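You operate a simulated robot arm through the tools that you are given. There is no shell and no other tool. Be economical: measure what you need, move in short steps, check, and stop when the job is done.

You are at the controls of a simulated two-armed robot. One attempt, no reset.

TASK
Pick up the tall carton labelled "plasters" from the blue table top with one hand, pass it to the other hand and put it on the red table top. Set down upright: tall carton.

Only the result counts: the job must be done as asked and must still hold three seconds after the hand-in. Knocking over, shifting, dropping, spilling or breaking anything else fails it.

THE ROBOT
Two 7-joint arms with two-finger parallel grippers on one trunk, on a base that drives. Base frame: it is fixed to the floor where the robot stands at the start and does not move with it; the origin is under the middle of the robot, x ahead of it, y to its left, z up. Readings come in cm, degrees, newtons and seconds.
The left shoulder is at the start at [7, 13.3, 115.1], the right one opposite. With the tool pointing down near the work surface each hand reaches from about 18 to 64 cm from the robot's upright axis, wherever it stands, measured 20 degrees to its own side. Places, roughly: red table top [130, -20, 80]. Payload 1.57 kg a hand.
The tool frame of a hand sits at the grasp point between the pads (the TCP): z along the fingers, y along the line on which they close. The tips reach 3 cm beyond it. The gripper opens to 8 cm. The fingers are 1.7 cm wide and 1.2 cm thick; the gripper's body (4 by 8.2 cm) begins 8 cm behind the TCP.
Orientation is that of the tool frame in the base frame, as [roll, pitch, yaw] about the fixed x, y, z axes, in that order (R = Rz(yaw) Ry(pitch) Rx(roll)). With the fingers straight down and closing along the base's y, the tool's x points along the base's -x, its y along +y and its z along -z.

THE INTERFACE
- The arms move only by the tool play_rows. It takes "left_plan", "right_plan" or both (then of equal length, played together; a hand with none holds still); each is a list of rows, each a list of 7 numbers: the shift along the tool's x, y, z in units of 100 mm (1.0 is 100 mm), then the turn, a rotation vector about the tool's x, y, z in units of 45 degrees (1.0 is 45 degrees), then the gripper command, from -1 (shut) to 1 (fully open), values between in proportion. In form: [[dx, dy, dz, rx, ry, rz, fingers], ...]. A call has 1 to 12 rows; each row is the pose to reach, as a shift and turn from the pose commanded when the call began, along the tool's axes at that moment. A call with a number of a shift or a turn outside -1 to 1 is refused whole. Each row takes 0.2 s and may step no farther than 5 cm and 8.6 degrees from the row before; otherwise, or with a gripper value out of range, the whole call is refused. Where a pose cannot be reached the arm comes as near as it can. A force on the tool above 40 N (or 10 N above the force at the start of the call, whichever is more), or a blocked arm, ends the call early, and 0.2 s more pass. Each finger travels about 15.3 cm/s and halts on what it meets, pressing with about 22 N; the grip force reading is that of the motor and also rises with nothing between the fingers. The clock runs only during rows and for 0.2 s after the last one: add rows that repeat a pose to give the fingers time. The reply holds the time, the measured pose of the TCP, the force on the tool along the base axes, the opening and the grip force, in the units named above and with some noise, with the torque about the TCP (base axes, N m) and any sound that the robot's microphone picked up.
- Cameras (640 x 400 px; columns grow to the right, rows downward): "scene" is now at [12.95, -2.47, 137.01]; the picture's right is [-0.31, -0.95, 0.00], its down [-0.63, 0.21, -0.75] and it looks along [0.71, -0.24, -0.66] (base axes); focal length 266 px, centre (320, 200). "left" rides on the left gripper at [7.2, 0.7, -12.2] in its tool frame; the picture's right is [-0.09, 1.00, 0.00], its down [-0.84, -0.08, -0.54] and it looks along [-0.54, -0.05, 0.84] (tool axes); focal length 238 px, centre (320, 200). "right" rides on the right gripper at [7.2, -0.7, -12.2] in its tool frame; the picture's right is [0.09, 1.00, 0.00], its down [-0.84, 0.08, -0.54] and it looks along [-0.54, 0.05, 0.84] (tool axes); focal length 238 px, centre (320, 200). There is no depth. A picture from a camera that has moved, and an enlarged one, comes with that camera's place and axes in the base frame and with its lens.
- capture(camera): a new picture of that camera. The clock stands still meanwhile.
- move_column(by): slides the trunk up (or, below 0, down) by that many cm; the arms and the scene camera ride with it, the base frame stays. It gives what a move gives, with no picture.
- drive_base(legs): drives the robot by 1 to 6 legs, each [ahead, left, turn to the left] in cm, cm and degrees, along the robot's own axes; the way and the turn of a leg run together, so that a leg with both is an arc; at most 150 cm and 180 degrees a leg. The arms and the cameras ride along, it lands a little off, and it stops where it bumps. It gives what a move gives.
- turn_head(pan, tilt): turns the head with the scene camera to pan (to the left, within 86 degrees either way) and tilt (down, from -29 to 69), counted from straight ahead of the robot. It gives what a move gives.
- inspect(camera, box): a new picture of the part [left, top, right, bottom] of that camera's present view, enlarged. The clock stands still meanwhile.
- sign_off(): hands the job in; it is judged then, once.

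Work in short steps. Places have to be worked out from the pictures, the camera data and where the tool is seen: move nearer, look again, correct. Check each grasp and each placing, and mend what went wrong. You have 120 turns and 108 pictures in all, those below and enlarged ones among them. Open the grippers and draw the arms clear of the work before you hand the job in, unless the task says otherwise; then end with one line.

The tools are called after "Request:" as name(argument=value, ...) on one line, values as JSON. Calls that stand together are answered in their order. play_rows: Moves the arms, as the interface text tells. Its arguments: {"type":"object","properties":{"left_plan":{"type":"array"},"right_plan":{"type":"array"}},"required":[]} The other tools are called the same way: move_column (by) slides the trunk up or down; drive_base (legs) drives the base; turn_head (pan, tilt) turns the head that bears the scene camera; capture (camera) takes a picture; inspect (camera, box) takes an enlarged picture of a part of a camera's view; sign_off () hands the job in.

At the start:

```text
t: 0.0
left_tool_pos: [44.9, 2.48, 112.27]
left_tcp_rot: [-180.0, 0.0, 179.8]
left_ft_force: [-0.5, -0.1, -0.2]
left_torque: [0.02, 0.0, 0.02]
left_gripper_width: 7.98
left_grasp_force: 0.0
right_tool_pos: [37.14, -39.14, 115.44]
right_tcp_rot: [179.9, 0.0, -180.0]
right_ft_force: [0.3, 1.2, 0.0]
right_torque: [-0.05, -0.02, -0.01]
right_gripper_width: 7.99
right_grasp_force: 0.0
trunk travel left (down, up): [-72.5, 21.5]
robot x, y, heading: [-0.12, 0.09, 0.3]
head pan, tilt: [-18.3, 41.3]
```

scene: 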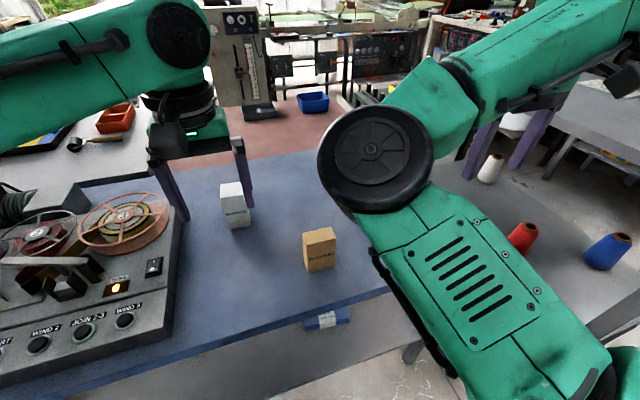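
right: 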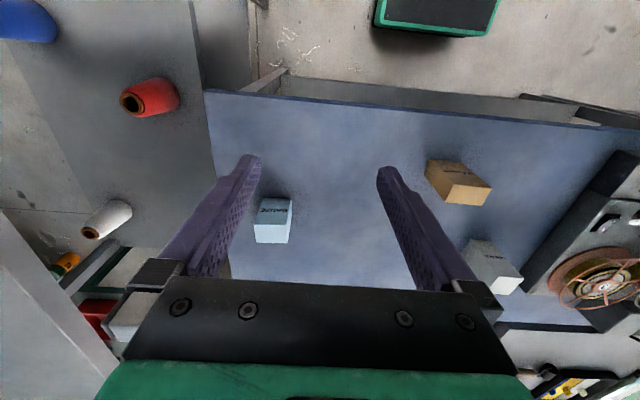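
left: 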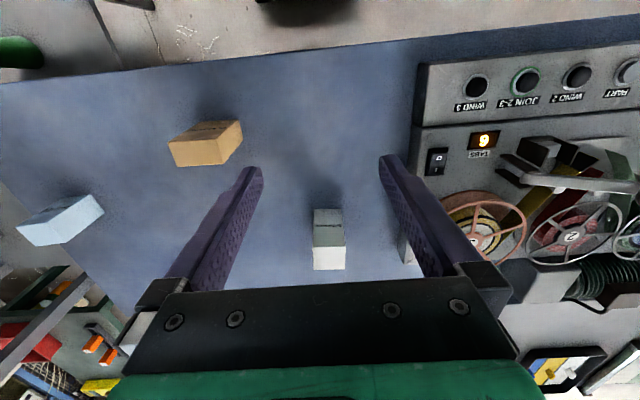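

Three cartons are visible: white, brown and light blue. I'll enlarge them to read the labels.

Request:
inspect(camera="scene", box=[200, 160, 360, 290])

Request:
inspect(camera="right", box=[230, 140, 530, 300])

Request:
inspect(camera="left", box=[0, 100, 360, 290])

```text
3.08 times, centred on (280, 225) of scene
camera zoom: at [12.95, -2.47, 137.01], right [-0.31, -0.95, 0.0], down [-0.63, 0.21, -0.75], along [0.71, -0.24, -0.66], focal length 820 px, centre (443, 123)
```

zoom: 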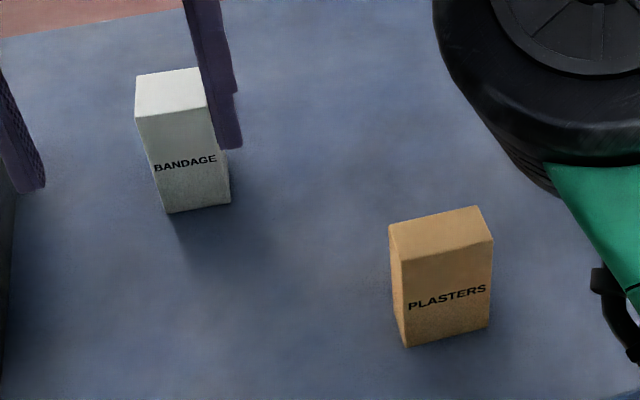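

```text
2.13 times, centred on (380, 220) of right
camera zoom: at [29.95, -39.71, 127.54], right [-0.09, 1.0, 0.0], down [0.84, 0.08, 0.54], along [0.54, 0.05, -0.84], focal length 508 px, centre (192, 157)
```

zoom: 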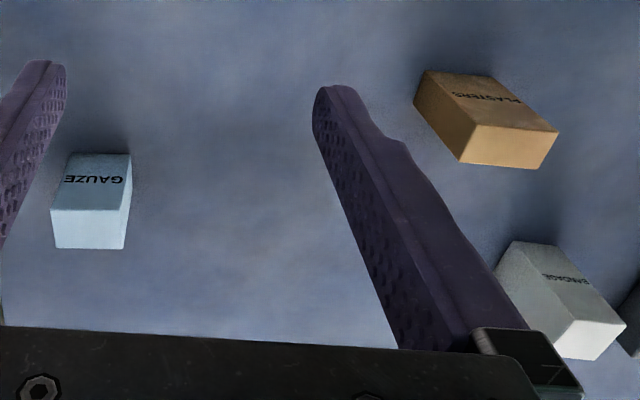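

```text
1.78 times, centred on (180, 195) of left
camera zoom: at [37.8, 3.11, 124.32], right [0.09, 1.0, 0.0], down [0.84, -0.08, 0.54], along [0.54, -0.05, -0.84], focal length 424 px, centre (569, 209)
```

zoom: 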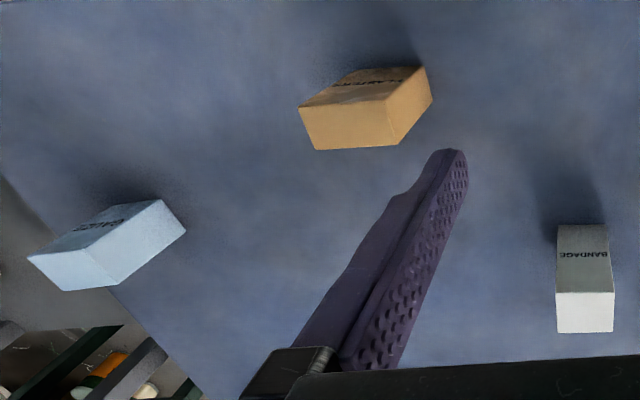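

The plasters carton is the brown one, about 3.3 x 6.4 x 10 cm, centred near (47.6, -14.1) and standing on z≈85. Before planning the drive I'll look around for the red table and free floor.

Request:
turn_head(pan=0, tilt=15)

Request:
capture(camera="scene")

Request:
turn_head(pan=-65, tilt=30)

Request:
capture(camera="scene")

Request:
turn_head(pan=60, tilt=30)

Request:
capture(camera="scene")

```text
t: 0.9
left_tool_pos: [44.94, 2.55, 112.36]
left_tcp_rot: [-180.0, 0.0, -179.9]
left_ft_force: [0.7, -0.8, -0.2]
left_torque: [0.01, 0.01, 0.03]
left_gripper_width: 7.99
left_grasp_force: 0.0
right_tool_pos: [37.16, -39.16, 115.35]
right_tcp_rot: [179.9, 0.0, -180.0]
right_ft_force: [0.2, 0.5, -0.4]
right_torque: [-0.02, 0.02, 0.01]
right_gripper_width: 8.01
right_grasp_force: 0.0
trunk travel left (down, up): [-72.5, 21.5]
robot x, y, heading: [0.3, 0.09, -0.0]
head pan, tilt: [0.0, 15.0]
```

```text
101 pictures are left
camera scene: at [14.3, 0.17, 141.15], right [0.0, -1.0, 0.0], down [-0.26, 0.0, -0.97], along [0.97, 0.0, -0.26], focal length 266 px, centre (320, 200)
```

scene: 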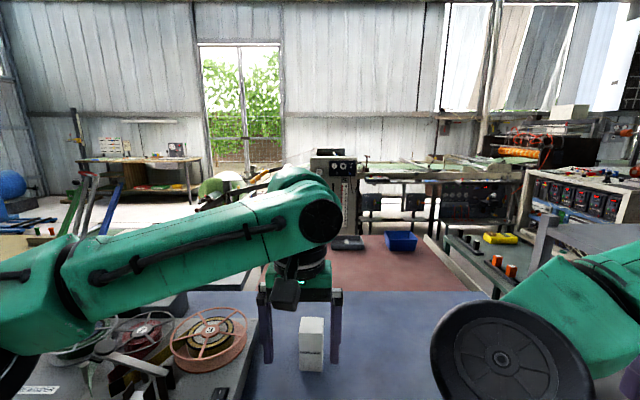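

```text
t: 2.3
left_tool_pos: [44.83, 2.54, 112.22]
left_tcp_rot: [180.0, 0.0, -180.0]
left_ft_force: [0.7, 0.4, -1.0]
left_torque: [0.0, 0.02, -0.01]
left_gripper_width: 7.99
left_grasp_force: 0.0
right_tool_pos: [37.27, -38.95, 115.36]
right_tcp_rot: [180.0, 0.0, -179.9]
right_ft_force: [-0.2, -0.7, -0.1]
right_torque: [0.01, 0.0, 0.02]
right_gripper_width: 8.0
right_grasp_force: 0.0
trunk travel left (down, up): [-72.5, 21.5]
robot x, y, heading: [0.04, -0.15, 0.1]
head pan, tilt: [-65.0, 30.0]
```

```text
100 pictures are left
camera scene: at [8.8, -8.02, 138.74], right [-0.91, -0.42, 0.0], down [-0.21, 0.45, -0.87], along [0.37, -0.78, -0.5], focal length 266 px, centre (320, 200)
```

scene: 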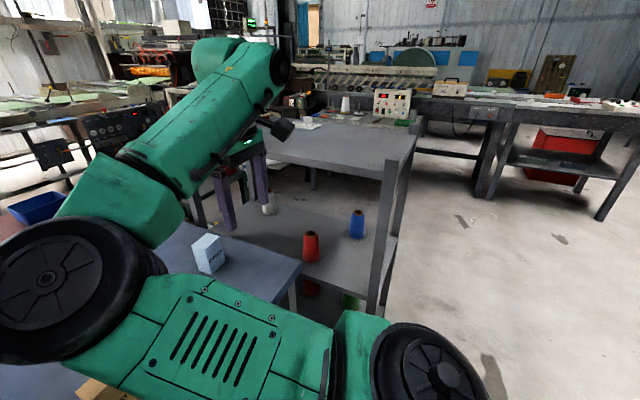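

```text
t: 4.3
left_tool_pos: [44.89, 2.69, 112.24]
left_tcp_rot: [-179.9, -0.1, 180.0]
left_ft_force: [0.1, -0.3, -0.2]
left_torque: [-0.01, 0.04, 0.01]
left_gripper_width: 7.99
left_grasp_force: 0.1
right_tool_pos: [37.48, -39.0, 115.42]
right_tcp_rot: [180.0, 0.0, 180.0]
right_ft_force: [-0.2, 1.0, 0.2]
right_torque: [-0.02, -0.03, 0.03]
right_gripper_width: 8.02
right_grasp_force: 0.0
trunk travel left (down, up): [-72.5, 21.5]
robot x, y, heading: [0.09, -0.17, 0.2]
head pan, tilt: [60.0, 30.0]
```

```text
99 pictures are left
camera scene: at [9.49, 8.01, 138.74], right [0.87, -0.5, 0.0], down [-0.25, -0.43, -0.87], along [0.43, 0.75, -0.5], focal length 266 px, centre (320, 200)
```

scene: 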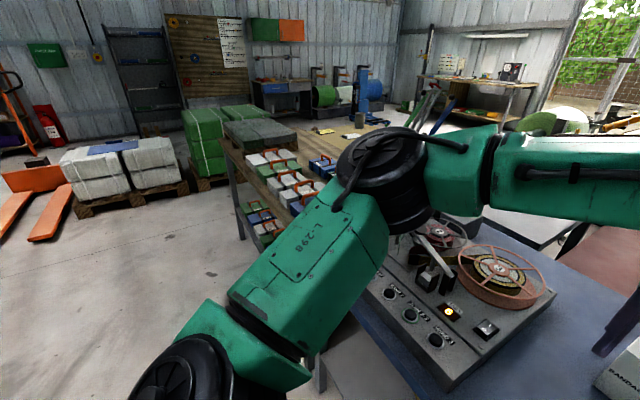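

The red top lies behind the blue table, at about x 98–145 and y from -60 to 10, so I'll have to drive around later. First I move the left arm aside and start turning the right hand so that it closes along x.

Request:
play_rows(left_plan=[[0, 0.167, -0.1, 0, 0, 0, 1], [0, 0.333, -0.2, 0, 0, 0, 1], [0, 0.5, -0.3, 0, 0, 0, 1], [0, 0.667, -0.4, 0, 0, 0, 1], [0, 0.833, -0.5, 0, 0, 0, 1], [0, 1, -0.6, 0, 0, 0, 1]], right_plan=[[0, 0, 0, 0, 0, -0.167, 1], [0, 0, 0, 0, 0, -0.333, 1], [0, 0, 0, 0, 0, -0.5, 1], [0, 0, 0, 0, 0, -0.667, 1], [0, 0, 0, 0, 0, -0.833, 1], [0, 0, 0, 0, 0, -1, 1]])

Request:
play_rows(left_plan=[[0, 0.167, 0, 0, 0, 0, 1], [0, 0.333, 0, 0, 0, 0, 1], [0, 0.5, 0, 0, 0, 0, 1], [0, 0.667, 0, 0, 0, 0, 1], [0, 0.833, 0, 0, 0, 0, 1], [0, 1, 0, 0, 0, 0, 1]], right_plan=[[0, 0, 0, 0, 0, -0.167, 1], [0, 0, 0, 0, 0, -0.333, 1], [0, 0, 0, 0, 0, -0.5, 1], [0, 0, 0, 0, 0, -0.667, 1], [0, 0, 0, 0, 0, -0.833, 1], [0, 0, 0, 0, 0, -1, 1]])

Request:
turn_head(pan=-18, tilt=41)

Request:
capture(camera="scene")

```text
t: 5.7
left_tool_pos: [44.91, 12.76, 118.3]
left_tcp_rot: [179.9, 0.0, 179.9]
left_ft_force: [-1.2, 0.0, 0.2]
left_torque: [-0.01, 0.0, 0.02]
left_gripper_width: 8.01
left_grasp_force: 0.0
right_tool_pos: [37.17, -38.92, 115.45]
right_tcp_rot: [-179.9, 0.1, -134.9]
right_ft_force: [0.6, 0.3, 0.0]
right_torque: [0.0, 0.06, -0.02]
right_gripper_width: 7.99
right_grasp_force: 0.0
trunk travel left (down, up): [-72.5, 21.5]
robot x, y, heading: [0.16, 0.13, -0.0]
head pan, tilt: [60.0, 30.0]
```

```text
t: 7.1
left_tool_pos: [44.69, 22.5, 118.4]
left_tcp_rot: [180.0, 0.1, -179.9]
left_ft_force: [0.0, 0.8, -0.1]
left_torque: [-0.01, -0.01, -0.03]
left_gripper_width: 8.01
left_grasp_force: 0.1
right_tool_pos: [37.15, -39.03, 115.46]
right_tcp_rot: [-179.9, 0.0, -89.7]
right_ft_force: [0.7, -0.1, -0.2]
right_torque: [0.02, -0.01, -0.03]
right_gripper_width: 7.99
right_grasp_force: 0.0
trunk travel left (down, up): [-72.5, 21.5]
robot x, y, heading: [-0.03, -0.04, -0.1]
head pan, tilt: [60.0, 30.0]
```

```text
t: 8.6
left_tool_pos: [44.73, 22.43, 118.39]
left_tcp_rot: [-179.9, 0.0, 179.9]
left_ft_force: [0.4, -1.0, -0.9]
left_torque: [0.02, 0.01, -0.01]
left_gripper_width: 8.02
left_grasp_force: 0.0
right_tool_pos: [37.3, -39.04, 115.46]
right_tcp_rot: [-180.0, 0.1, -90.0]
right_ft_force: [1.1, -0.1, -0.4]
right_torque: [-0.03, -0.03, -0.03]
right_gripper_width: 8.01
right_grasp_force: 0.1
trunk travel left (down, up): [-72.5, 21.5]
robot x, y, heading: [0.19, 0.15, -0.2]
head pan, tilt: [-18.0, 41.0]
```

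```text
98 pictures are left
camera scene: at [12.99, -2.42, 137.05], right [-0.31, -0.95, 0.0], down [-0.62, 0.2, -0.75], along [0.72, -0.23, -0.66], focal length 266 px, centre (320, 200)
```

scene: 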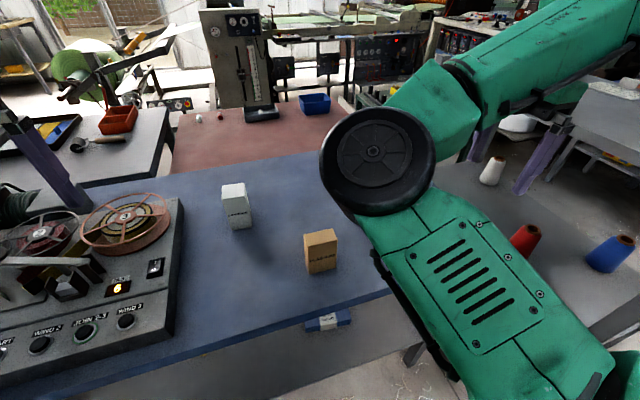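

The hand turned as wanted, with tool x pointing to -y and tool y to -x. Now I carry it above the carton.

Request:
play_rows(right_plan=[[-0.25, -0.13, 0, 0, 0, 0, 1], [-0.5, -0.26, 0, 0, 0, 0, 1], [-0.75, -0.39, 0, 0, 0, 0, 1], [-1, -0.52, 0, 0, 0, 0, 1]])

Request:
play_rows(right_plan=[[-0.25, -0.13, 0, 0, 0, 0, 1], [-0.5, -0.26, 0, 0, 0, 0, 1], [-0.75, -0.39, 0, 0, 0, 0, 1], [-1, -0.52, 0, 0, 0, 0, 1]])

Request:
play_rows(right_plan=[[-0.25, 0, 0.1, 0, 0, 0, 1], [-0.49, 0, 0.3, 0, 0, 0, 1], [-0.49, 0, 0.5, 0, 0, 0, 1]])

Request:
capture(camera="right")

Request:
capture(camera="scene")

```text
t: 9.6
left_tool_pos: [44.93, 22.48, 118.27]
left_tcp_rot: [-180.0, -0.1, -180.0]
left_ft_force: [0.0, -0.3, -0.5]
left_torque: [0.03, 0.03, -0.02]
left_gripper_width: 8.0
left_grasp_force: 0.1
right_tool_pos: [41.04, -36.89, 114.97]
right_tcp_rot: [180.0, -0.1, -90.0]
right_ft_force: [1.2, 0.7, -0.2]
right_torque: [0.0, 0.05, -0.01]
right_gripper_width: 8.0
right_grasp_force: 0.0
right hand out of reach, approached as far as the arm can: row 1, 2, 3, 4
trunk travel left (down, up): [-72.5, 21.5]
robot x, y, heading: [-0.17, -0.38, 0.2]
head pan, tilt: [-18.0, 41.0]
```

```text
t: 10.6
left_tool_pos: [44.86, 22.45, 118.38]
left_tcp_rot: [-180.0, 0.0, 180.0]
left_ft_force: [0.7, -0.7, 0.3]
left_torque: [0.0, -0.03, -0.01]
left_gripper_width: 8.0
left_grasp_force: 0.0
right_tool_pos: [46.85, -32.9, 115.27]
right_tcp_rot: [179.7, -0.4, -90.3]
right_ft_force: [0.4, 0.0, 0.7]
right_torque: [0.0, 0.02, 0.04]
right_gripper_width: 7.98
right_grasp_force: 0.0
right hand out of reach, approached as far as the arm can: row 1, 2, 3, 4
trunk travel left (down, up): [-72.5, 21.5]
robot x, y, heading: [0.29, -0.23, 0.0]
head pan, tilt: [-18.0, 41.0]
```

```text
t: 11.4
left_tool_pos: [44.81, 22.32, 118.4]
left_tcp_rot: [180.0, 0.0, -179.9]
left_ft_force: [-0.1, -0.1, 0.9]
left_torque: [0.02, 0.02, -0.01]
left_gripper_width: 8.02
left_grasp_force: 0.0
right_tool_pos: [48.7, -32.05, 112.87]
right_tcp_rot: [180.0, 0.1, -89.9]
right_ft_force: [-0.2, -0.2, 0.4]
right_torque: [0.0, 0.03, -0.02]
right_gripper_width: 7.99
right_grasp_force: 0.0
right hand out of reach, approached as far as the arm can: row 1, 2, 3
trunk travel left (down, up): [-72.5, 21.5]
robot x, y, heading: [0.13, -0.06, 0.1]
head pan, tilt: [-18.0, 41.0]
```

```text
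97 pictures are left
camera right: at [49.26, -39.33, 125.09], right [-1.0, -0.09, 0.0], down [-0.08, 0.84, 0.54], along [-0.05, 0.54, -0.84], focal length 238 px, centre (320, 200)
```

right: 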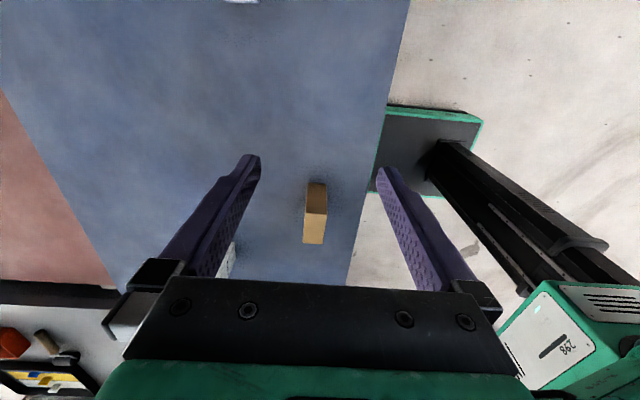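

```text
96 pictures are left
camera scene: at [13.01, -2.5, 137.05], right [-0.31, -0.95, 0.0], down [-0.62, 0.2, -0.75], along [0.72, -0.23, -0.66], focal length 266 px, centre (320, 200)
```

scene: 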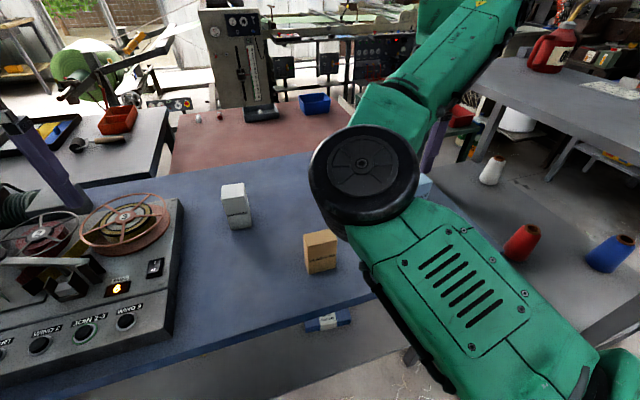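

The arm hits a wrist limit in this turn, at about (48.7, -32). I'll step it 2 cm back from the limit, then shift the base left so that the carton comes under the hand.

Request:
play_rows(right_plan=[[0.1, 0, 0, 0, 0, 0, 1], [0.2, 0.1, 0, 0, 0, 0, 1], [0.2, 0.1, 0, 0, 0, 0, 1]])

Request:
drive_base(legs=[[0, 10, 0]])

Request:
capture(camera="right")

Request:
capture(camera="left")

```text
t: 12.2
left_tool_pos: [44.79, 22.55, 118.34]
left_tcp_rot: [179.9, 0.0, -179.8]
left_ft_force: [-0.4, -0.2, 0.7]
left_torque: [-0.01, -0.01, 0.0]
left_gripper_width: 8.0
left_grasp_force: 0.1
right_tool_pos: [47.84, -33.87, 113.07]
right_tcp_rot: [-180.0, 0.0, -89.9]
right_ft_force: [-0.6, 0.0, 0.9]
right_torque: [-0.03, -0.01, -0.02]
right_gripper_width: 8.01
right_grasp_force: 0.0
trunk travel left (down, up): [-72.5, 21.5]
robot x, y, heading: [-0.11, -0.2, 0.3]
head pan, tilt: [-18.0, 41.0]
```

```text
t: 13.4
left_tool_pos: [44.71, 32.32, 118.48]
left_tcp_rot: [180.0, 0.0, -179.9]
left_ft_force: [-1.0, -1.0, 0.3]
left_torque: [0.0, -0.02, -0.01]
left_gripper_width: 8.01
left_grasp_force: 0.1
right_tool_pos: [47.96, -23.94, 113.0]
right_tcp_rot: [179.9, 0.1, -89.9]
right_ft_force: [-0.9, -0.1, 0.0]
right_torque: [0.01, -0.05, 0.02]
right_gripper_width: 7.98
right_grasp_force: 0.0
trunk travel left (down, up): [-72.5, 21.5]
robot x, y, heading: [-0.07, 10.11, -0.0]
head pan, tilt: [-18.0, 41.0]
```

```text
95 pictures are left
camera right: at [48.46, -31.29, 125.15], right [-1.0, -0.09, 0.0], down [-0.08, 0.84, 0.54], along [-0.05, 0.54, -0.84], focal length 238 px, centre (320, 200)
```

right: 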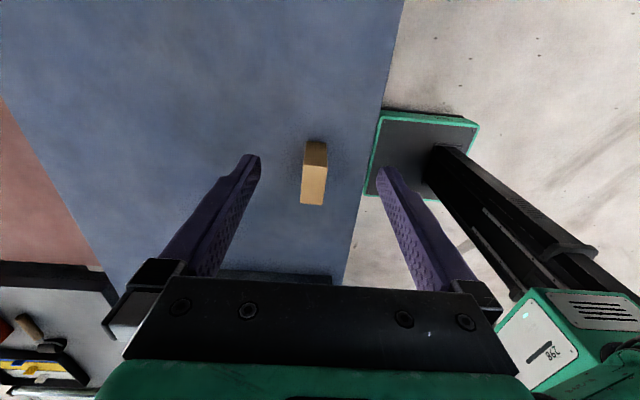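

```text
94 pictures are left
camera left: at [37.68, 32.85, 130.45], right [0.09, 1.0, 0.0], down [0.84, -0.08, 0.54], along [0.54, -0.05, -0.84], focal length 238 px, centre (320, 200)
```

left: 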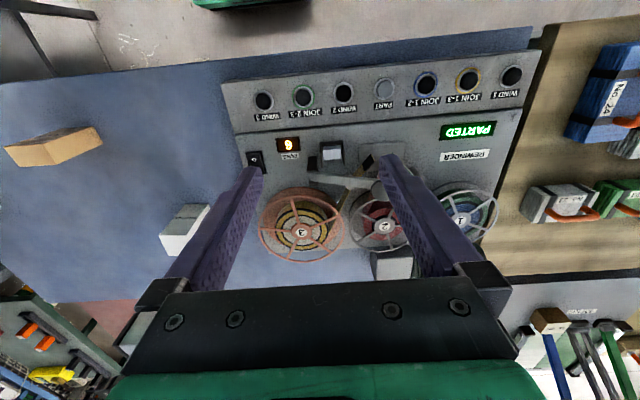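

The carton's top works out at (47.8, -14.3), matching the earlier estimate. I drive 9.8 cm further left, then lower the column part of the way.

Request:
drive_base(legs=[[0, 9.8, 0]])

Request:
move_column(by=-9)

Request:
capture(camera="right")

Request:
capture(camera="scene")

Request:
capture(camera="left")

```text
t: 14.5
left_tool_pos: [44.73, 41.97, 118.45]
left_tcp_rot: [179.9, -0.1, 180.0]
left_ft_force: [0.1, -0.1, -0.8]
left_torque: [0.0, 0.0, 0.0]
left_gripper_width: 8.01
left_grasp_force: 0.0
right_tool_pos: [48.01, -14.43, 113.03]
right_tcp_rot: [180.0, 0.2, -90.0]
right_ft_force: [0.2, -0.2, 0.2]
right_torque: [0.02, -0.01, 0.0]
right_gripper_width: 8.03
right_grasp_force: 0.1
trunk travel left (down, up): [-72.5, 21.5]
robot x, y, heading: [-0.13, 19.6, 0.3]
head pan, tilt: [-18.0, 41.0]
```

```text
t: 15.8
left_tool_pos: [44.7, 42.22, 109.33]
left_tcp_rot: [-179.9, 0.0, -180.0]
left_ft_force: [-0.3, 0.3, 0.4]
left_torque: [-0.03, 0.01, 0.0]
left_gripper_width: 8.0
left_grasp_force: 0.1
right_tool_pos: [47.9, -14.12, 104.05]
right_tcp_rot: [-179.9, 0.0, -90.0]
right_ft_force: [-1.1, -0.3, 0.9]
right_torque: [0.0, 0.0, 0.02]
right_gripper_width: 8.03
right_grasp_force: 0.1
trunk travel left (down, up): [-63.5, 30.5]
robot x, y, heading: [0.03, 19.68, -0.1]
head pan, tilt: [-18.0, 41.0]
```

```text
93 pictures are left
camera right: at [48.42, -21.42, 116.24], right [-1.0, -0.09, 0.0], down [-0.08, 0.84, 0.54], along [-0.05, 0.54, -0.84], focal length 238 px, centre (320, 200)
```

right: 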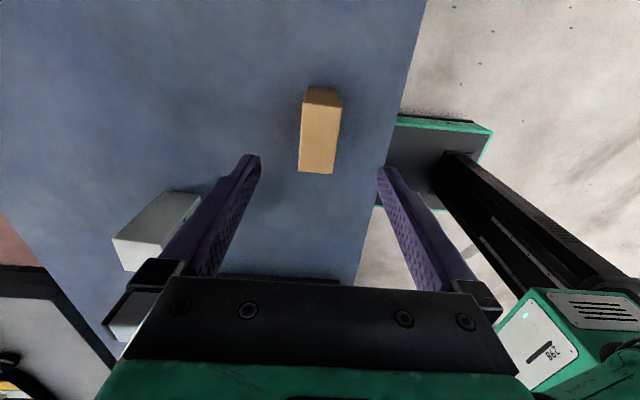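

```text
92 pictures are left
camera scene: at [12.94, 17.3, 128.06], right [-0.31, -0.95, 0.0], down [-0.62, 0.2, -0.75], along [0.72, -0.23, -0.66], focal length 266 px, centre (320, 200)
```

scene: 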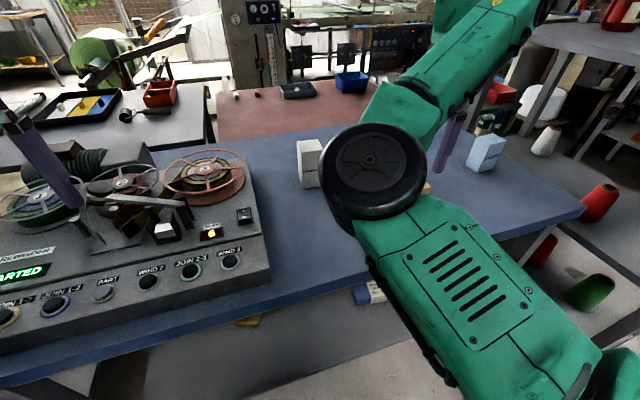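

```text
91 pictures are left
camera left: at [37.62, 42.73, 121.42], right [0.09, 1.0, 0.0], down [0.84, -0.08, 0.54], along [0.54, -0.05, -0.84], focal length 238 px, centre (320, 200)
```

left: 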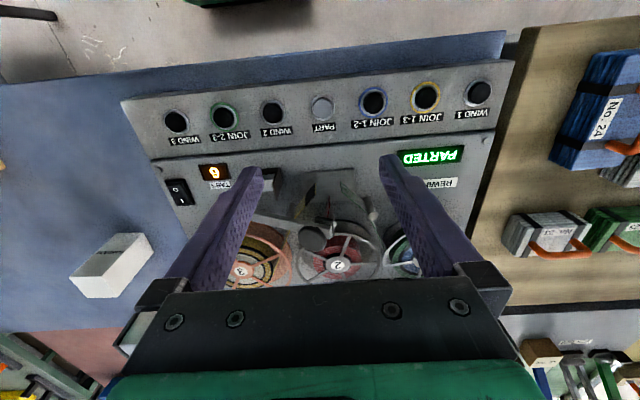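

The hand is centred over the carton, at (47.85, -14.4) by the camera. The left hand hangs close above the reels, so I raise it first, then lower the column so the right TCP reaches z≈93.

Request:
play_rows(left_plan=[[0, 0, -0.25, 0, 0, 0, 1], [0, 0, -0.5, 0, 0, 0, 1], [0, 0, -0.75, 0, 0, 0, 1], [0, 0, -1, 0, 0, 0, 1]])

Request:
play_rows(left_plan=[[0, 0, -0.25, 0, 0, 0, 1], [0, 0, -0.5, 0, 0, 0, 1], [0, 0, -0.75, 0, 0, 0, 1], [0, 0, -1, 0, 0, 0, 1]])

Request:
move_column(by=-7)

Request:
capture(camera="right")

```text
t: 16.8
left_tool_pos: [44.85, 42.12, 119.5]
left_tcp_rot: [180.0, 0.1, 180.0]
left_ft_force: [-0.4, -0.6, -0.5]
left_torque: [-0.01, -0.02, 0.02]
left_gripper_width: 8.01
left_grasp_force: 0.0
right_tool_pos: [47.79, -14.35, 104.13]
right_tcp_rot: [-180.0, 0.1, -90.0]
right_ft_force: [1.0, 0.2, 0.3]
right_torque: [0.01, -0.01, 0.0]
right_gripper_width: 7.99
right_grasp_force: 0.1
trunk travel left (down, up): [-63.5, 30.5]
robot x, y, heading: [0.24, 19.5, 0.3]
head pan, tilt: [-18.0, 41.0]
```

```text
t: 17.8
left_tool_pos: [44.47, 42.02, 121.53]
left_tcp_rot: [179.9, 0.2, 180.0]
left_ft_force: [-0.2, -0.2, -0.1]
left_torque: [0.03, -0.03, 0.0]
left_gripper_width: 7.98
left_grasp_force: 0.1
left hand out of reach, approached as far as the arm can: row 1, 2, 3, 4
right_tool_pos: [47.88, -14.25, 103.97]
right_tcp_rot: [179.9, 0.0, -90.0]
right_ft_force: [0.7, 0.6, 0.3]
right_torque: [0.04, -0.01, -0.02]
right_gripper_width: 8.02
right_grasp_force: 0.0
trunk travel left (down, up): [-63.5, 30.5]
robot x, y, heading: [-0.15, 19.82, -0.2]
head pan, tilt: [-18.0, 41.0]
```

```text
t: 18.9
left_tool_pos: [44.45, 41.95, 114.5]
left_tcp_rot: [180.0, 0.2, 179.9]
left_ft_force: [-0.7, 0.0, 0.1]
left_torque: [-0.01, 0.0, 0.0]
left_gripper_width: 7.97
left_grasp_force: 0.0
right_tool_pos: [47.75, -14.19, 97.2]
right_tcp_rot: [180.0, 0.0, -90.0]
right_ft_force: [0.0, 0.3, -0.5]
right_torque: [0.0, 0.0, -0.02]
right_gripper_width: 8.0
right_grasp_force: 0.1
trunk travel left (down, up): [-56.5, 37.5]
robot x, y, heading: [0.06, 19.88, 0.2]
head pan, tilt: [-18.0, 41.0]
```

```text
90 pictures are left
camera right: at [48.42, -21.46, 109.22], right [-1.0, -0.09, 0.0], down [-0.08, 0.84, 0.54], along [-0.05, 0.54, -0.84], focal length 238 px, centre (320, 200)
```

right: 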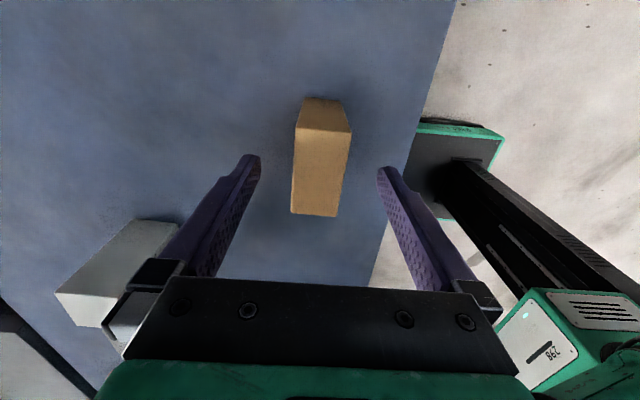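

Still centred. I lower the column the last 4 cm, then close.

Request:
move_column(by=-4)

Request:
play_rows(right_plan=[[0, 0, 0, 0, 0, 0, -1], [0, 0, 0, 0, 0, 0, -1], [0, 0, 0, 0, 0, 0, -1], [0, 0, 0, 0, 0, 0, -1]])

Request:
capture(camera="right")

```text
t: 19.7
left_tool_pos: [44.52, 41.9, 110.57]
left_tcp_rot: [180.0, 0.0, 180.0]
left_ft_force: [-1.7, 0.5, -0.4]
left_torque: [0.01, 0.02, -0.02]
left_gripper_width: 8.01
left_grasp_force: 0.0
right_tool_pos: [47.92, -14.15, 93.01]
right_tcp_rot: [180.0, 0.0, -90.0]
right_ft_force: [0.7, 0.2, 1.2]
right_torque: [0.03, 0.01, 0.05]
right_gripper_width: 8.01
right_grasp_force: 0.0
trunk travel left (down, up): [-52.5, 41.5]
robot x, y, heading: [0.17, 19.95, 0.1]
head pan, tilt: [-18.0, 41.0]
```

```text
t: 20.7
left_tool_pos: [44.41, 42.01, 110.45]
left_tcp_rot: [180.0, 0.1, 179.9]
left_ft_force: [-0.3, -0.4, -0.6]
left_torque: [0.01, -0.01, -0.01]
left_gripper_width: 7.98
left_grasp_force: 0.1
right_tool_pos: [47.79, -14.25, 93.0]
right_tcp_rot: [-179.9, -0.1, -90.0]
right_ft_force: [0.6, 0.1, 2.0]
right_torque: [-0.03, 0.0, 0.04]
right_gripper_width: 3.46
right_grasp_force: 21.9
trunk travel left (down, up): [-52.5, 41.5]
robot x, y, heading: [-0.07, 19.94, -0.1]
head pan, tilt: [-18.0, 41.0]
```

```text
89 pictures are left
camera right: at [48.43, -21.45, 105.23], right [-1.0, -0.09, 0.0], down [-0.08, 0.84, 0.54], along [-0.05, 0.54, -0.84], focal length 238 px, centre (320, 200)
```

right: 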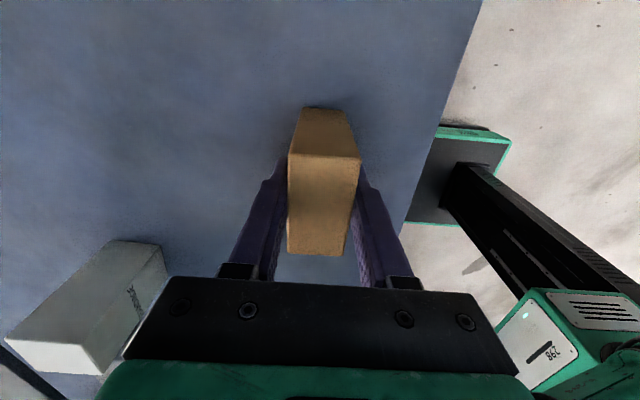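

Gripped at 3.46 cm width and 21.9 N. I lift with the column and check.

Request:
move_column(by=10)

Request:
move_column(by=20)

Request:
capture(camera="right")

Request:
capture(camera="scene")

```text
t: 22.0
left_tool_pos: [44.52, 42.03, 120.53]
left_tcp_rot: [179.9, 0.2, 179.9]
left_ft_force: [0.3, 0.1, -0.1]
left_torque: [0.0, 0.02, 0.0]
left_gripper_width: 7.98
left_grasp_force: 0.1
right_tool_pos: [47.88, -14.24, 103.05]
right_tcp_rot: [-180.0, 0.1, -90.0]
right_ft_force: [0.2, -0.1, 0.6]
right_torque: [0.02, 0.02, -0.01]
right_gripper_width: 3.44
right_grasp_force: 22.1
trunk travel left (down, up): [-62.5, 31.5]
robot x, y, heading: [-0.45, 19.61, 0.1]
head pan, tilt: [-18.0, 41.0]
```

```text
t: 24.2
left_tool_pos: [44.36, 41.97, 140.51]
left_tcp_rot: [-180.0, 0.0, -180.0]
left_ft_force: [0.4, 0.1, 0.1]
left_torque: [-0.01, -0.03, 0.0]
left_gripper_width: 8.0
left_grasp_force: 0.1
right_tool_pos: [47.85, -14.15, 123.04]
right_tcp_rot: [-179.9, 0.1, -89.9]
right_ft_force: [-0.1, 0.4, 0.1]
right_torque: [0.01, 0.01, 0.03]
right_gripper_width: 3.47
right_grasp_force: 22.1
trunk travel left (down, up): [-82.5, 11.5]
robot x, y, heading: [-0.22, 19.59, 0.1]
head pan, tilt: [-18.0, 41.0]
```

```text
88 pictures are left
camera right: at [48.46, -21.46, 135.2], right [-1.0, -0.09, 0.0], down [-0.08, 0.84, 0.54], along [-0.05, 0.54, -0.84], focal length 238 px, centre (320, 200)
```

right: 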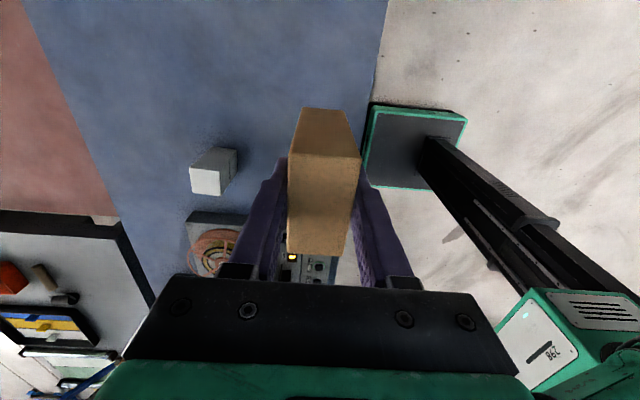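

```text
87 pictures are left
camera scene: at [12.98, 17.26, 147.05], right [-0.31, -0.95, 0.0], down [-0.62, 0.2, -0.75], along [0.72, -0.23, -0.66], focal length 266 px, centre (320, 200)
```

scene: 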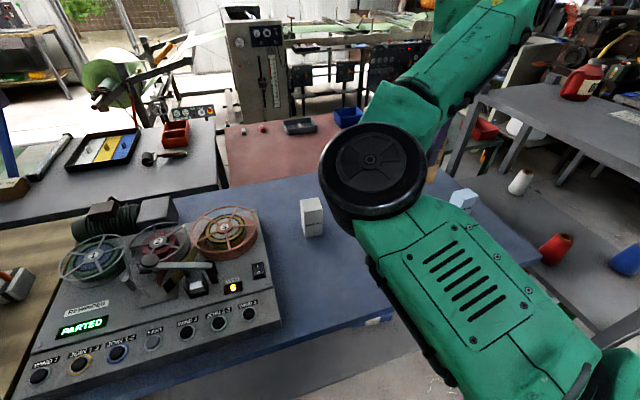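

The carton is held and lifted. I'll back away from the table for room, bring the right hand's yaw back to 180° and survey the surroundings.

Request:
drive_base(legs=[[-45, 0, 0]])

Request:
play_rows(right_plan=[[0, 0, 0, 0, 0, 0.167, -1], [0, 0, 0, 0, 0, 0.333, -1], [0, 0, 0, 0, 0, 0.5, -1], [0, 0, 0, 0, 0, 0.667, -1], [0, 0, 0, 0, 0, 0.833, -1], [0, 0, 0, 0, 0, 1, -1]])

Request:
play_rows(right_plan=[[0, 0, 0, 0, 0, 0.167, -1], [0, 0, 0, 0, 0, 0.333, -1], [0, 0, 0, 0, 0, 0.5, -1], [0, 0, 0, 0, 0, 0.667, -1], [0, 0, 0, 0, 0, 0.833, -1], [0, 0, 0, 0, 0, 1, -1]])

Request:
turn_head(pan=0, tilt=40)

Request:
capture(camera="scene")

```text
t: 26.9
left_tool_pos: [-0.43, 41.77, 140.43]
left_tcp_rot: [-180.0, 0.0, -179.9]
left_ft_force: [-0.2, 0.2, -1.3]
left_torque: [0.02, 0.03, 0.03]
left_gripper_width: 8.0
left_grasp_force: 0.0
right_tool_pos: [3.05, -14.38, 122.94]
right_tcp_rot: [179.9, 0.1, -89.9]
right_ft_force: [0.2, -0.4, -0.1]
right_torque: [-0.03, 0.01, 0.01]
right_gripper_width: 3.41
right_grasp_force: 21.7
trunk travel left (down, up): [-82.5, 11.5]
robot x, y, heading: [-44.92, 19.79, 0.1]
head pan, tilt: [-18.0, 41.0]
```

```text
t: 28.3
left_tool_pos: [-0.59, 41.83, 140.55]
left_tcp_rot: [179.9, 0.1, -179.9]
left_ft_force: [0.6, 0.4, 0.0]
left_torque: [0.0, 0.02, 0.0]
left_gripper_width: 8.0
left_grasp_force: 0.1
right_tool_pos: [2.91, -14.27, 123.12]
right_tcp_rot: [-179.9, 0.1, -135.1]
right_ft_force: [-0.4, -0.6, -1.0]
right_torque: [0.0, -0.02, 0.0]
right_gripper_width: 3.44
right_grasp_force: 21.9
trunk travel left (down, up): [-82.5, 11.5]
robot x, y, heading: [-44.98, 20.04, 0.1]
head pan, tilt: [-18.0, 41.0]
```

```text
t: 29.7
left_tool_pos: [-0.44, 41.89, 140.53]
left_tcp_rot: [179.9, 0.2, -179.9]
left_ft_force: [0.4, 0.4, -0.5]
left_torque: [0.03, -0.01, 0.0]
left_gripper_width: 8.0
left_grasp_force: 0.1
right_tool_pos: [2.82, -14.18, 123.09]
right_tcp_rot: [-179.9, 0.0, 180.0]
right_ft_force: [0.1, 0.7, -0.1]
right_torque: [0.0, 0.0, 0.02]
right_gripper_width: 3.44
right_grasp_force: 22.3
trunk travel left (down, up): [-82.5, 11.5]
robot x, y, heading: [-45.07, 19.63, 0.3]
head pan, tilt: [-18.0, 41.0]
```

```text
t: 30.5
left_tool_pos: [-0.5, 41.86, 140.56]
left_tcp_rot: [-180.0, 0.1, -179.8]
left_ft_force: [-0.1, -0.5, -0.2]
left_torque: [-0.02, 0.02, 0.0]
left_gripper_width: 7.99
left_grasp_force: 0.0
right_tool_pos: [2.93, -14.36, 123.17]
right_tcp_rot: [180.0, 0.0, -180.0]
right_ft_force: [0.9, 0.2, -0.2]
right_torque: [-0.01, 0.0, 0.0]
right_gripper_width: 3.46
right_grasp_force: 21.8
trunk travel left (down, up): [-82.5, 11.5]
robot x, y, heading: [-44.69, 19.86, 0.5]
head pan, tilt: [0.0, 40.0]
```

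```text
86 pictures are left
camera scene: at [-31.55, 19.78, 147.2], right [0.0, -1.0, 0.0], down [-0.64, 0.0, -0.77], along [0.77, 0.0, -0.64], focal length 266 px, centre (320, 200)
```

scene: 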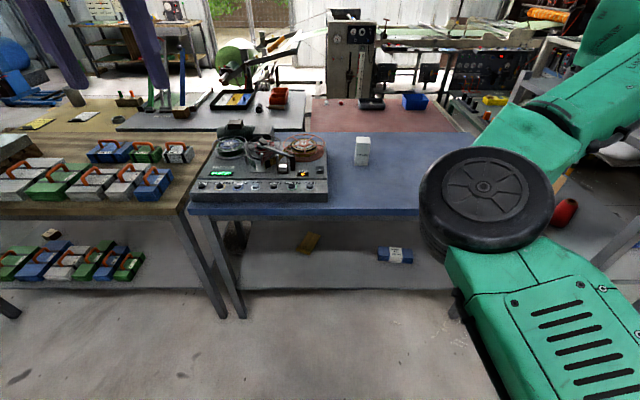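

The blue table is enclosed: a crate table on its left, the red table behind and a grey shelf on its right. I bring the right hand to the middle in front of the robot for the handover, then look around again.

Request:
play_rows(right_plan=[[0, 0.25, 0, 0, 0, 0, -1], [0, 0.5, 0, 0, 0, 0, -1], [0, 0.75, 0, 0, 0, 0, -1], [0, 1, 0, 0, 0, 0, -1]])

Request:
play_rows(right_plan=[[0, 0.25, 0, 0, 0, 0, -1], [0, 0.5, 0, 0, 0, 0, -1], [0, 0.75, 0, 0, 0, 0, -1], [0, 1, 0, 0, 0, 0, -1]])

Request:
play_rows(right_plan=[[0, 0.25, 0, 0, 0, 0, -1], [0, 0.5, 0, 0, 0, 0, -1], [0, 0.6, 0, 0, 0, 0, -1]])

Request:
turn_head(pan=-50, tilt=25)

Request:
capture(camera="scene")

```text
t: 31.5
left_tool_pos: [-0.38, 42.09, 140.47]
left_tcp_rot: [-179.9, -0.1, -179.8]
left_ft_force: [0.1, 0.5, 1.5]
left_torque: [-0.01, 0.0, 0.01]
left_gripper_width: 7.98
left_grasp_force: 0.0
right_tool_pos: [7.07, -8.15, 123.81]
right_tcp_rot: [-180.0, 0.0, -179.9]
right_ft_force: [-0.5, 0.6, -1.5]
right_torque: [-0.03, 0.03, 0.01]
right_gripper_width: 3.45
right_grasp_force: 22.0
right hand out of reach, approached as far as the arm can: row 1, 2, 3, 4
trunk travel left (down, up): [-82.5, 11.5]
robot x, y, heading: [-45.0, 19.57, 0.1]
head pan, tilt: [0.0, 40.0]
```

```text
t: 32.5
left_tool_pos: [-0.58, 41.86, 140.56]
left_tcp_rot: [180.0, 0.1, -180.0]
left_ft_force: [-0.9, -0.4, -0.8]
left_torque: [0.0, 0.0, -0.02]
left_gripper_width: 8.04
left_grasp_force: 0.0
right_tool_pos: [7.2, -7.49, 124.81]
right_tcp_rot: [179.9, -0.2, -180.0]
right_ft_force: [-1.3, 0.5, -0.8]
right_torque: [0.0, -0.03, -0.02]
right_gripper_width: 3.44
right_grasp_force: 21.8
right hand out of reach, approached as far as the arm can: row 1, 2, 3, 4
trunk travel left (down, up): [-82.5, 11.5]
robot x, y, heading: [-44.94, 19.27, 0.1]
head pan, tilt: [0.0, 40.0]
```

```text
t: 33.3
left_tool_pos: [-0.4, 41.94, 140.45]
left_tcp_rot: [-179.9, 0.0, -179.9]
left_ft_force: [0.2, 0.0, -0.7]
left_torque: [-0.01, 0.01, -0.01]
left_gripper_width: 8.0
left_grasp_force: 0.1
right_tool_pos: [9.86, -5.23, 125.23]
right_tcp_rot: [-179.9, -0.2, -179.9]
right_ft_force: [-0.3, 0.0, -0.1]
right_torque: [-0.04, 0.04, 0.0]
right_gripper_width: 3.45
right_grasp_force: 22.2
right hand out of reach, approached as far as the arm can: row 1, 2, 3
trunk travel left (down, up): [-82.5, 11.5]
robot x, y, heading: [-45.2, 19.69, 0.2]
head pan, tilt: [0.0, 40.0]
```

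```text
t: 34.5
left_tool_pos: [-0.5, 41.94, 140.54]
left_tcp_rot: [-180.0, 0.1, -179.9]
left_ft_force: [-0.1, 0.0, -0.5]
left_torque: [0.02, -0.01, 0.0]
left_gripper_width: 8.03
left_grasp_force: 0.0
right_tool_pos: [9.84, -5.19, 125.42]
right_tcp_rot: [-179.8, -0.1, 180.0]
right_ft_force: [-0.4, 0.2, -0.9]
right_torque: [0.01, 0.02, 0.0]
right_gripper_width: 3.46
right_grasp_force: 22.2
trunk travel left (down, up): [-82.5, 11.5]
robot x, y, heading: [-45.04, 19.71, -0.1]
head pan, tilt: [-50.0, 25.0]
```

```text
85 pictures are left
camera scene: at [-34.1, 12.73, 149.53], right [-0.76, -0.65, 0.0], down [-0.27, 0.32, -0.91], along [0.58, -0.69, -0.42], focal length 266 px, centre (320, 200)
```

scene: 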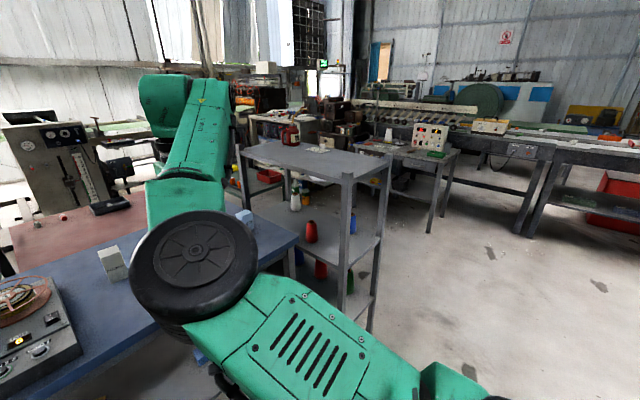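

The right arm refuses to go inward because the hand is level with the shoulder. There is free space below here, so I lower the hand 18 cm and bring it in again.

Request:
play_rows(right_plan=[[0, 0, 0.25, 0, 0, 0, -1], [0, 0, 0.5, 0, 0, 0, -1], [0, 0, 0.75, 0, 0, 0, -1], [0, 0, 1, 0, 0, 0, -1]])

Request:
play_rows(right_plan=[[0, 0, 0.25, 0, 0, 0, -1], [0, 0.2, 0.5, 0, 0, 0, -1], [0, 0.45, 0.75, 0, 0, 0, -1], [0, 0.7, 0.8, 0, 0, 0, -1], [0, 1, 0.8, 0, 0, 0, -1]])

Request:
play_rows(right_plan=[[0.1, 0.25, 0, 0, 0, 0, -1], [0.2, 0.5, 0, 0, 0, 0, -1], [0.3, 0.75, 0, 0, 0, 0, -1], [0.4, 0.9, 0, 0, 0, 0, -1]])

Request:
capture(camera="right")

```text
t: 35.5
left_tool_pos: [-0.59, 41.93, 140.45]
left_tcp_rot: [180.0, 0.2, -179.9]
left_ft_force: [-0.7, -0.3, 0.5]
left_torque: [-0.01, 0.02, -0.04]
left_gripper_width: 7.98
left_grasp_force: 0.0
right_tool_pos: [10.23, -5.14, 115.2]
right_tcp_rot: [179.9, 0.1, -179.8]
right_ft_force: [-0.1, 0.3, -0.6]
right_torque: [-0.03, 0.01, -0.02]
right_gripper_width: 3.46
right_grasp_force: 22.1
trunk travel left (down, up): [-82.5, 11.5]
robot x, y, heading: [-44.94, 19.35, 0.2]
head pan, tilt: [-50.0, 25.0]
```

```text
t: 36.7
left_tool_pos: [-0.48, 41.99, 140.53]
left_tcp_rot: [-180.0, 0.1, -180.0]
left_ft_force: [-0.2, 0.2, -0.4]
left_torque: [-0.03, 0.01, -0.01]
left_gripper_width: 8.0
left_grasp_force: 0.1
right_tool_pos: [11.84, 4.98, 106.5]
right_tcp_rot: [180.0, 0.1, 179.9]
right_ft_force: [-0.4, 0.1, -0.9]
right_torque: [-0.03, 0.01, 0.0]
right_gripper_width: 3.43
right_grasp_force: 22.0
right hand out of reach, approached as far as the arm can: row 2, 3, 4, 5
trunk travel left (down, up): [-82.5, 11.5]
robot x, y, heading: [-44.9, 19.68, 0.2]
head pan, tilt: [-50.0, 25.0]
```

```text
t: 37.7
left_tool_pos: [-0.49, 41.83, 140.57]
left_tcp_rot: [179.8, 0.1, -179.8]
left_ft_force: [-0.1, -0.6, 0.5]
left_torque: [0.0, 0.0, 0.01]
left_gripper_width: 8.02
left_grasp_force: 0.1
right_tool_pos: [11.37, 12.35, 105.66]
right_tcp_rot: [-180.0, -0.1, -179.9]
right_ft_force: [0.7, 0.7, -0.1]
right_torque: [0.02, -0.04, 0.0]
right_gripper_width: 3.44
right_grasp_force: 22.0
right hand out of reach, approached as far as the arm can: row 1, 2, 3, 4
trunk travel left (down, up): [-82.5, 11.5]
robot x, y, heading: [-44.95, 19.38, 0.0]
head pan, tilt: [-50.0, 25.0]
```

```text
84 pictures are left
camera right: at [4.16, 11.72, 117.84], right [-0.09, 1.0, 0.0], down [0.84, 0.08, 0.54], along [0.54, 0.05, -0.84], focal length 238 px, centre (320, 200)
```

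right: 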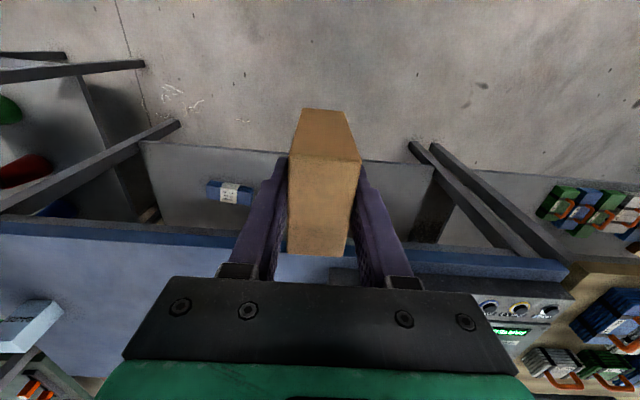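

The right hand holds the carton at (11.4, 12.4) with its base at z≈97.7. The left hand will take it low from the robot's side, fingers pitched 35° below horizontal. I turn the left hand 55° while lowering it, still to the side.

Request:
play_rows(left_plan=[[0.0, 0, 0.15, 0, -0.167, 0, 1], [0.0, 0, 0.3, 0, -0.333, 0, 1], [0.0, 0, 0.5, 0, -0.5, 0, 1], [0.0, 0, 0.7, 0, -0.667, 0, 1], [0.0, 0, 0.85, 0, -0.833, 0, 1], [0, 0, 1, 0, -1, 0, 1]])

Request:
play_rows(left_plan=[[0, 0, 0, 0, -0.111, 0, 1], [0, 0, 0, 0, -0.222, 0, 1]])

Request:
turn_head(pan=10, tilt=45)

Request:
capture(camera="scene")

```text
t: 39.1
left_tool_pos: [-0.44, 42.08, 130.65]
left_tcp_rot: [-179.9, 45.3, -179.8]
left_ft_force: [-0.3, 0.2, 0.5]
left_torque: [-0.02, 0.01, -0.02]
left_gripper_width: 8.0
left_grasp_force: 0.0
right_tool_pos: [11.55, 12.43, 105.62]
right_tcp_rot: [179.9, 0.0, -179.8]
right_ft_force: [-0.6, 0.2, -0.2]
right_torque: [0.0, 0.01, 0.01]
right_gripper_width: 3.44
right_grasp_force: 21.8
trunk travel left (down, up): [-82.5, 11.5]
robot x, y, heading: [-44.75, 19.71, 0.3]
head pan, tilt: [-50.0, 25.0]
```

```text
t: 39.7
left_tool_pos: [-0.26, 40.88, 130.94]
left_tcp_rot: [173.5, 53.3, 173.6]
left_ft_force: [-0.6, -0.3, 0.0]
left_torque: [0.01, 0.01, 0.0]
left_gripper_width: 7.98
left_grasp_force: 0.0
left hand out of reach, approached as far as the arm can: row 2
right_tool_pos: [11.57, 12.46, 105.67]
right_tcp_rot: [180.0, 0.0, -179.9]
right_ft_force: [0.8, -0.3, 0.1]
right_torque: [0.01, -0.01, -0.03]
right_gripper_width: 3.42
right_grasp_force: 21.7
trunk travel left (down, up): [-82.5, 11.5]
robot x, y, heading: [-45.06, 19.84, 0.1]
head pan, tilt: [-50.0, 25.0]
```

```text
t: 41.0
left_tool_pos: [-0.42, 40.86, 130.95]
left_tcp_rot: [173.7, 53.2, 173.6]
left_ft_force: [0.2, -0.9, 0.5]
left_torque: [0.0, 0.03, 0.0]
left_gripper_width: 8.01
left_grasp_force: 0.0
right_tool_pos: [11.4, 12.34, 105.71]
right_tcp_rot: [179.9, 0.0, -179.8]
right_ft_force: [0.2, -0.1, -1.0]
right_torque: [0.03, 0.01, -0.02]
right_gripper_width: 3.43
right_grasp_force: 21.9
trunk travel left (down, up): [-82.5, 11.5]
robot x, y, heading: [-45.39, 19.61, 0.1]
head pan, tilt: [10.0, 45.0]
```

```text
83 pictures are left
camera scene: at [-32.02, 21.19, 146.47], right [0.18, -0.98, 0.0], down [-0.7, -0.12, -0.71], along [0.7, 0.12, -0.71], focal length 266 px, centre (320, 200)
```

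scene: 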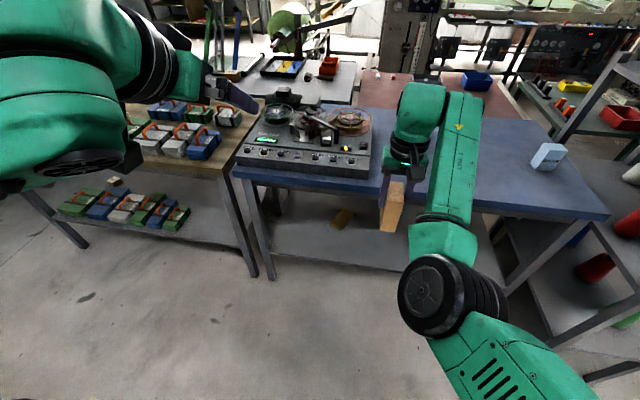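

The left wrist meets a limit up there, level with the shoulder. I lower the left hand about 20 cm and then correct the tilt.

Request:
play_rows(left_plan=[[0.2, 0, 0.15, 0, 0, 0, 1], [0.4, 0, 0.3, 0, 0, 0, 1], [0.6, 0, 0.45, 0, 0, 0, 1], [0.8, 0, 0.6, 0, 0, 0, 1]])

Request:
play_rows(left_plan=[[0.2, 0, 0.15, 0, 0, 0, 1], [0.4, 0, 0.3, 0, 0, 0, 1], [0.6, 0, 0.45, 0, 0, 0, 1], [0.8, 0, 0.6, 0, 0, 0, 1]])

```text
t: 42.0
left_tool_pos: [1.12, 39.21, 129.11]
left_tcp_rot: [179.9, 55.0, 180.0]
left_ft_force: [0.9, -0.2, 0.4]
left_torque: [0.0, -0.01, 0.0]
left_gripper_width: 7.99
left_grasp_force: 0.0
left hand out of reach, approached as far as the arm can: row 1, 2, 3, 4
right_tool_pos: [11.39, 12.42, 105.81]
right_tcp_rot: [179.9, 0.1, -179.9]
right_ft_force: [0.8, -0.1, -0.5]
right_torque: [0.02, -0.01, 0.02]
right_gripper_width: 3.43
right_grasp_force: 21.9
trunk travel left (down, up): [-82.5, 11.5]
robot x, y, heading: [-45.35, 19.33, 0.2]
head pan, tilt: [10.0, 45.0]
```

```text
t: 43.0
left_tool_pos: [1.11, 39.21, 128.93]
left_tcp_rot: [180.0, 54.9, -179.9]
left_ft_force: [0.0, -0.7, 0.8]
left_torque: [0.03, 0.01, -0.03]
left_gripper_width: 7.97
left_grasp_force: 0.1
left hand out of reach, approached as far as the arm can: row 1, 2, 3, 4
right_tool_pos: [11.4, 12.42, 105.69]
right_tcp_rot: [-180.0, 0.0, -179.8]
right_ft_force: [0.4, -0.6, -0.3]
right_torque: [0.0, 0.01, 0.0]
right_gripper_width: 3.44
right_grasp_force: 21.9
trunk travel left (down, up): [-82.5, 11.5]
robot x, y, heading: [-45.08, 19.95, 0.4]
head pan, tilt: [10.0, 45.0]
```

Pitch 55° is near the wrist limit here. I'll use 45° instead, which still leaves clearance to the right fingers and camera. I retilt while lowering.

Request:
play_rows(left_plan=[[0, 0, 0, 0, 0.111, 0, 1], [0, 0, 0, 0, 0.222, 0, 1], [0.21, 0, 0.13, 0, 0.222, 0, 1], [0.42, 0, 0.27, 0, 0.222, 0, 1], [0.63, 0, 0.4, 0, 0.222, 0, 1], [0.84, 0, 0.54, 0, 0.222, 0, 1]])

```text
t: 44.4
left_tool_pos: [0.83, 39.19, 122.79]
left_tcp_rot: [179.9, 45.1, 180.0]
left_ft_force: [0.7, 0.5, 0.1]
left_torque: [-0.03, 0.0, -0.02]
left_gripper_width: 8.01
left_grasp_force: 0.0
left hand out of reach, approached as far as the arm can: row 5, 6
right_tool_pos: [11.5, 12.45, 105.73]
right_tcp_rot: [179.9, 0.0, -179.9]
right_ft_force: [-0.2, -0.1, -1.0]
right_torque: [0.01, -0.01, 0.03]
right_gripper_width: 3.43
right_grasp_force: 21.5
trunk travel left (down, up): [-82.5, 11.5]
robot x, y, heading: [-45.14, 19.78, 0.2]
head pan, tilt: [10.0, 45.0]
```

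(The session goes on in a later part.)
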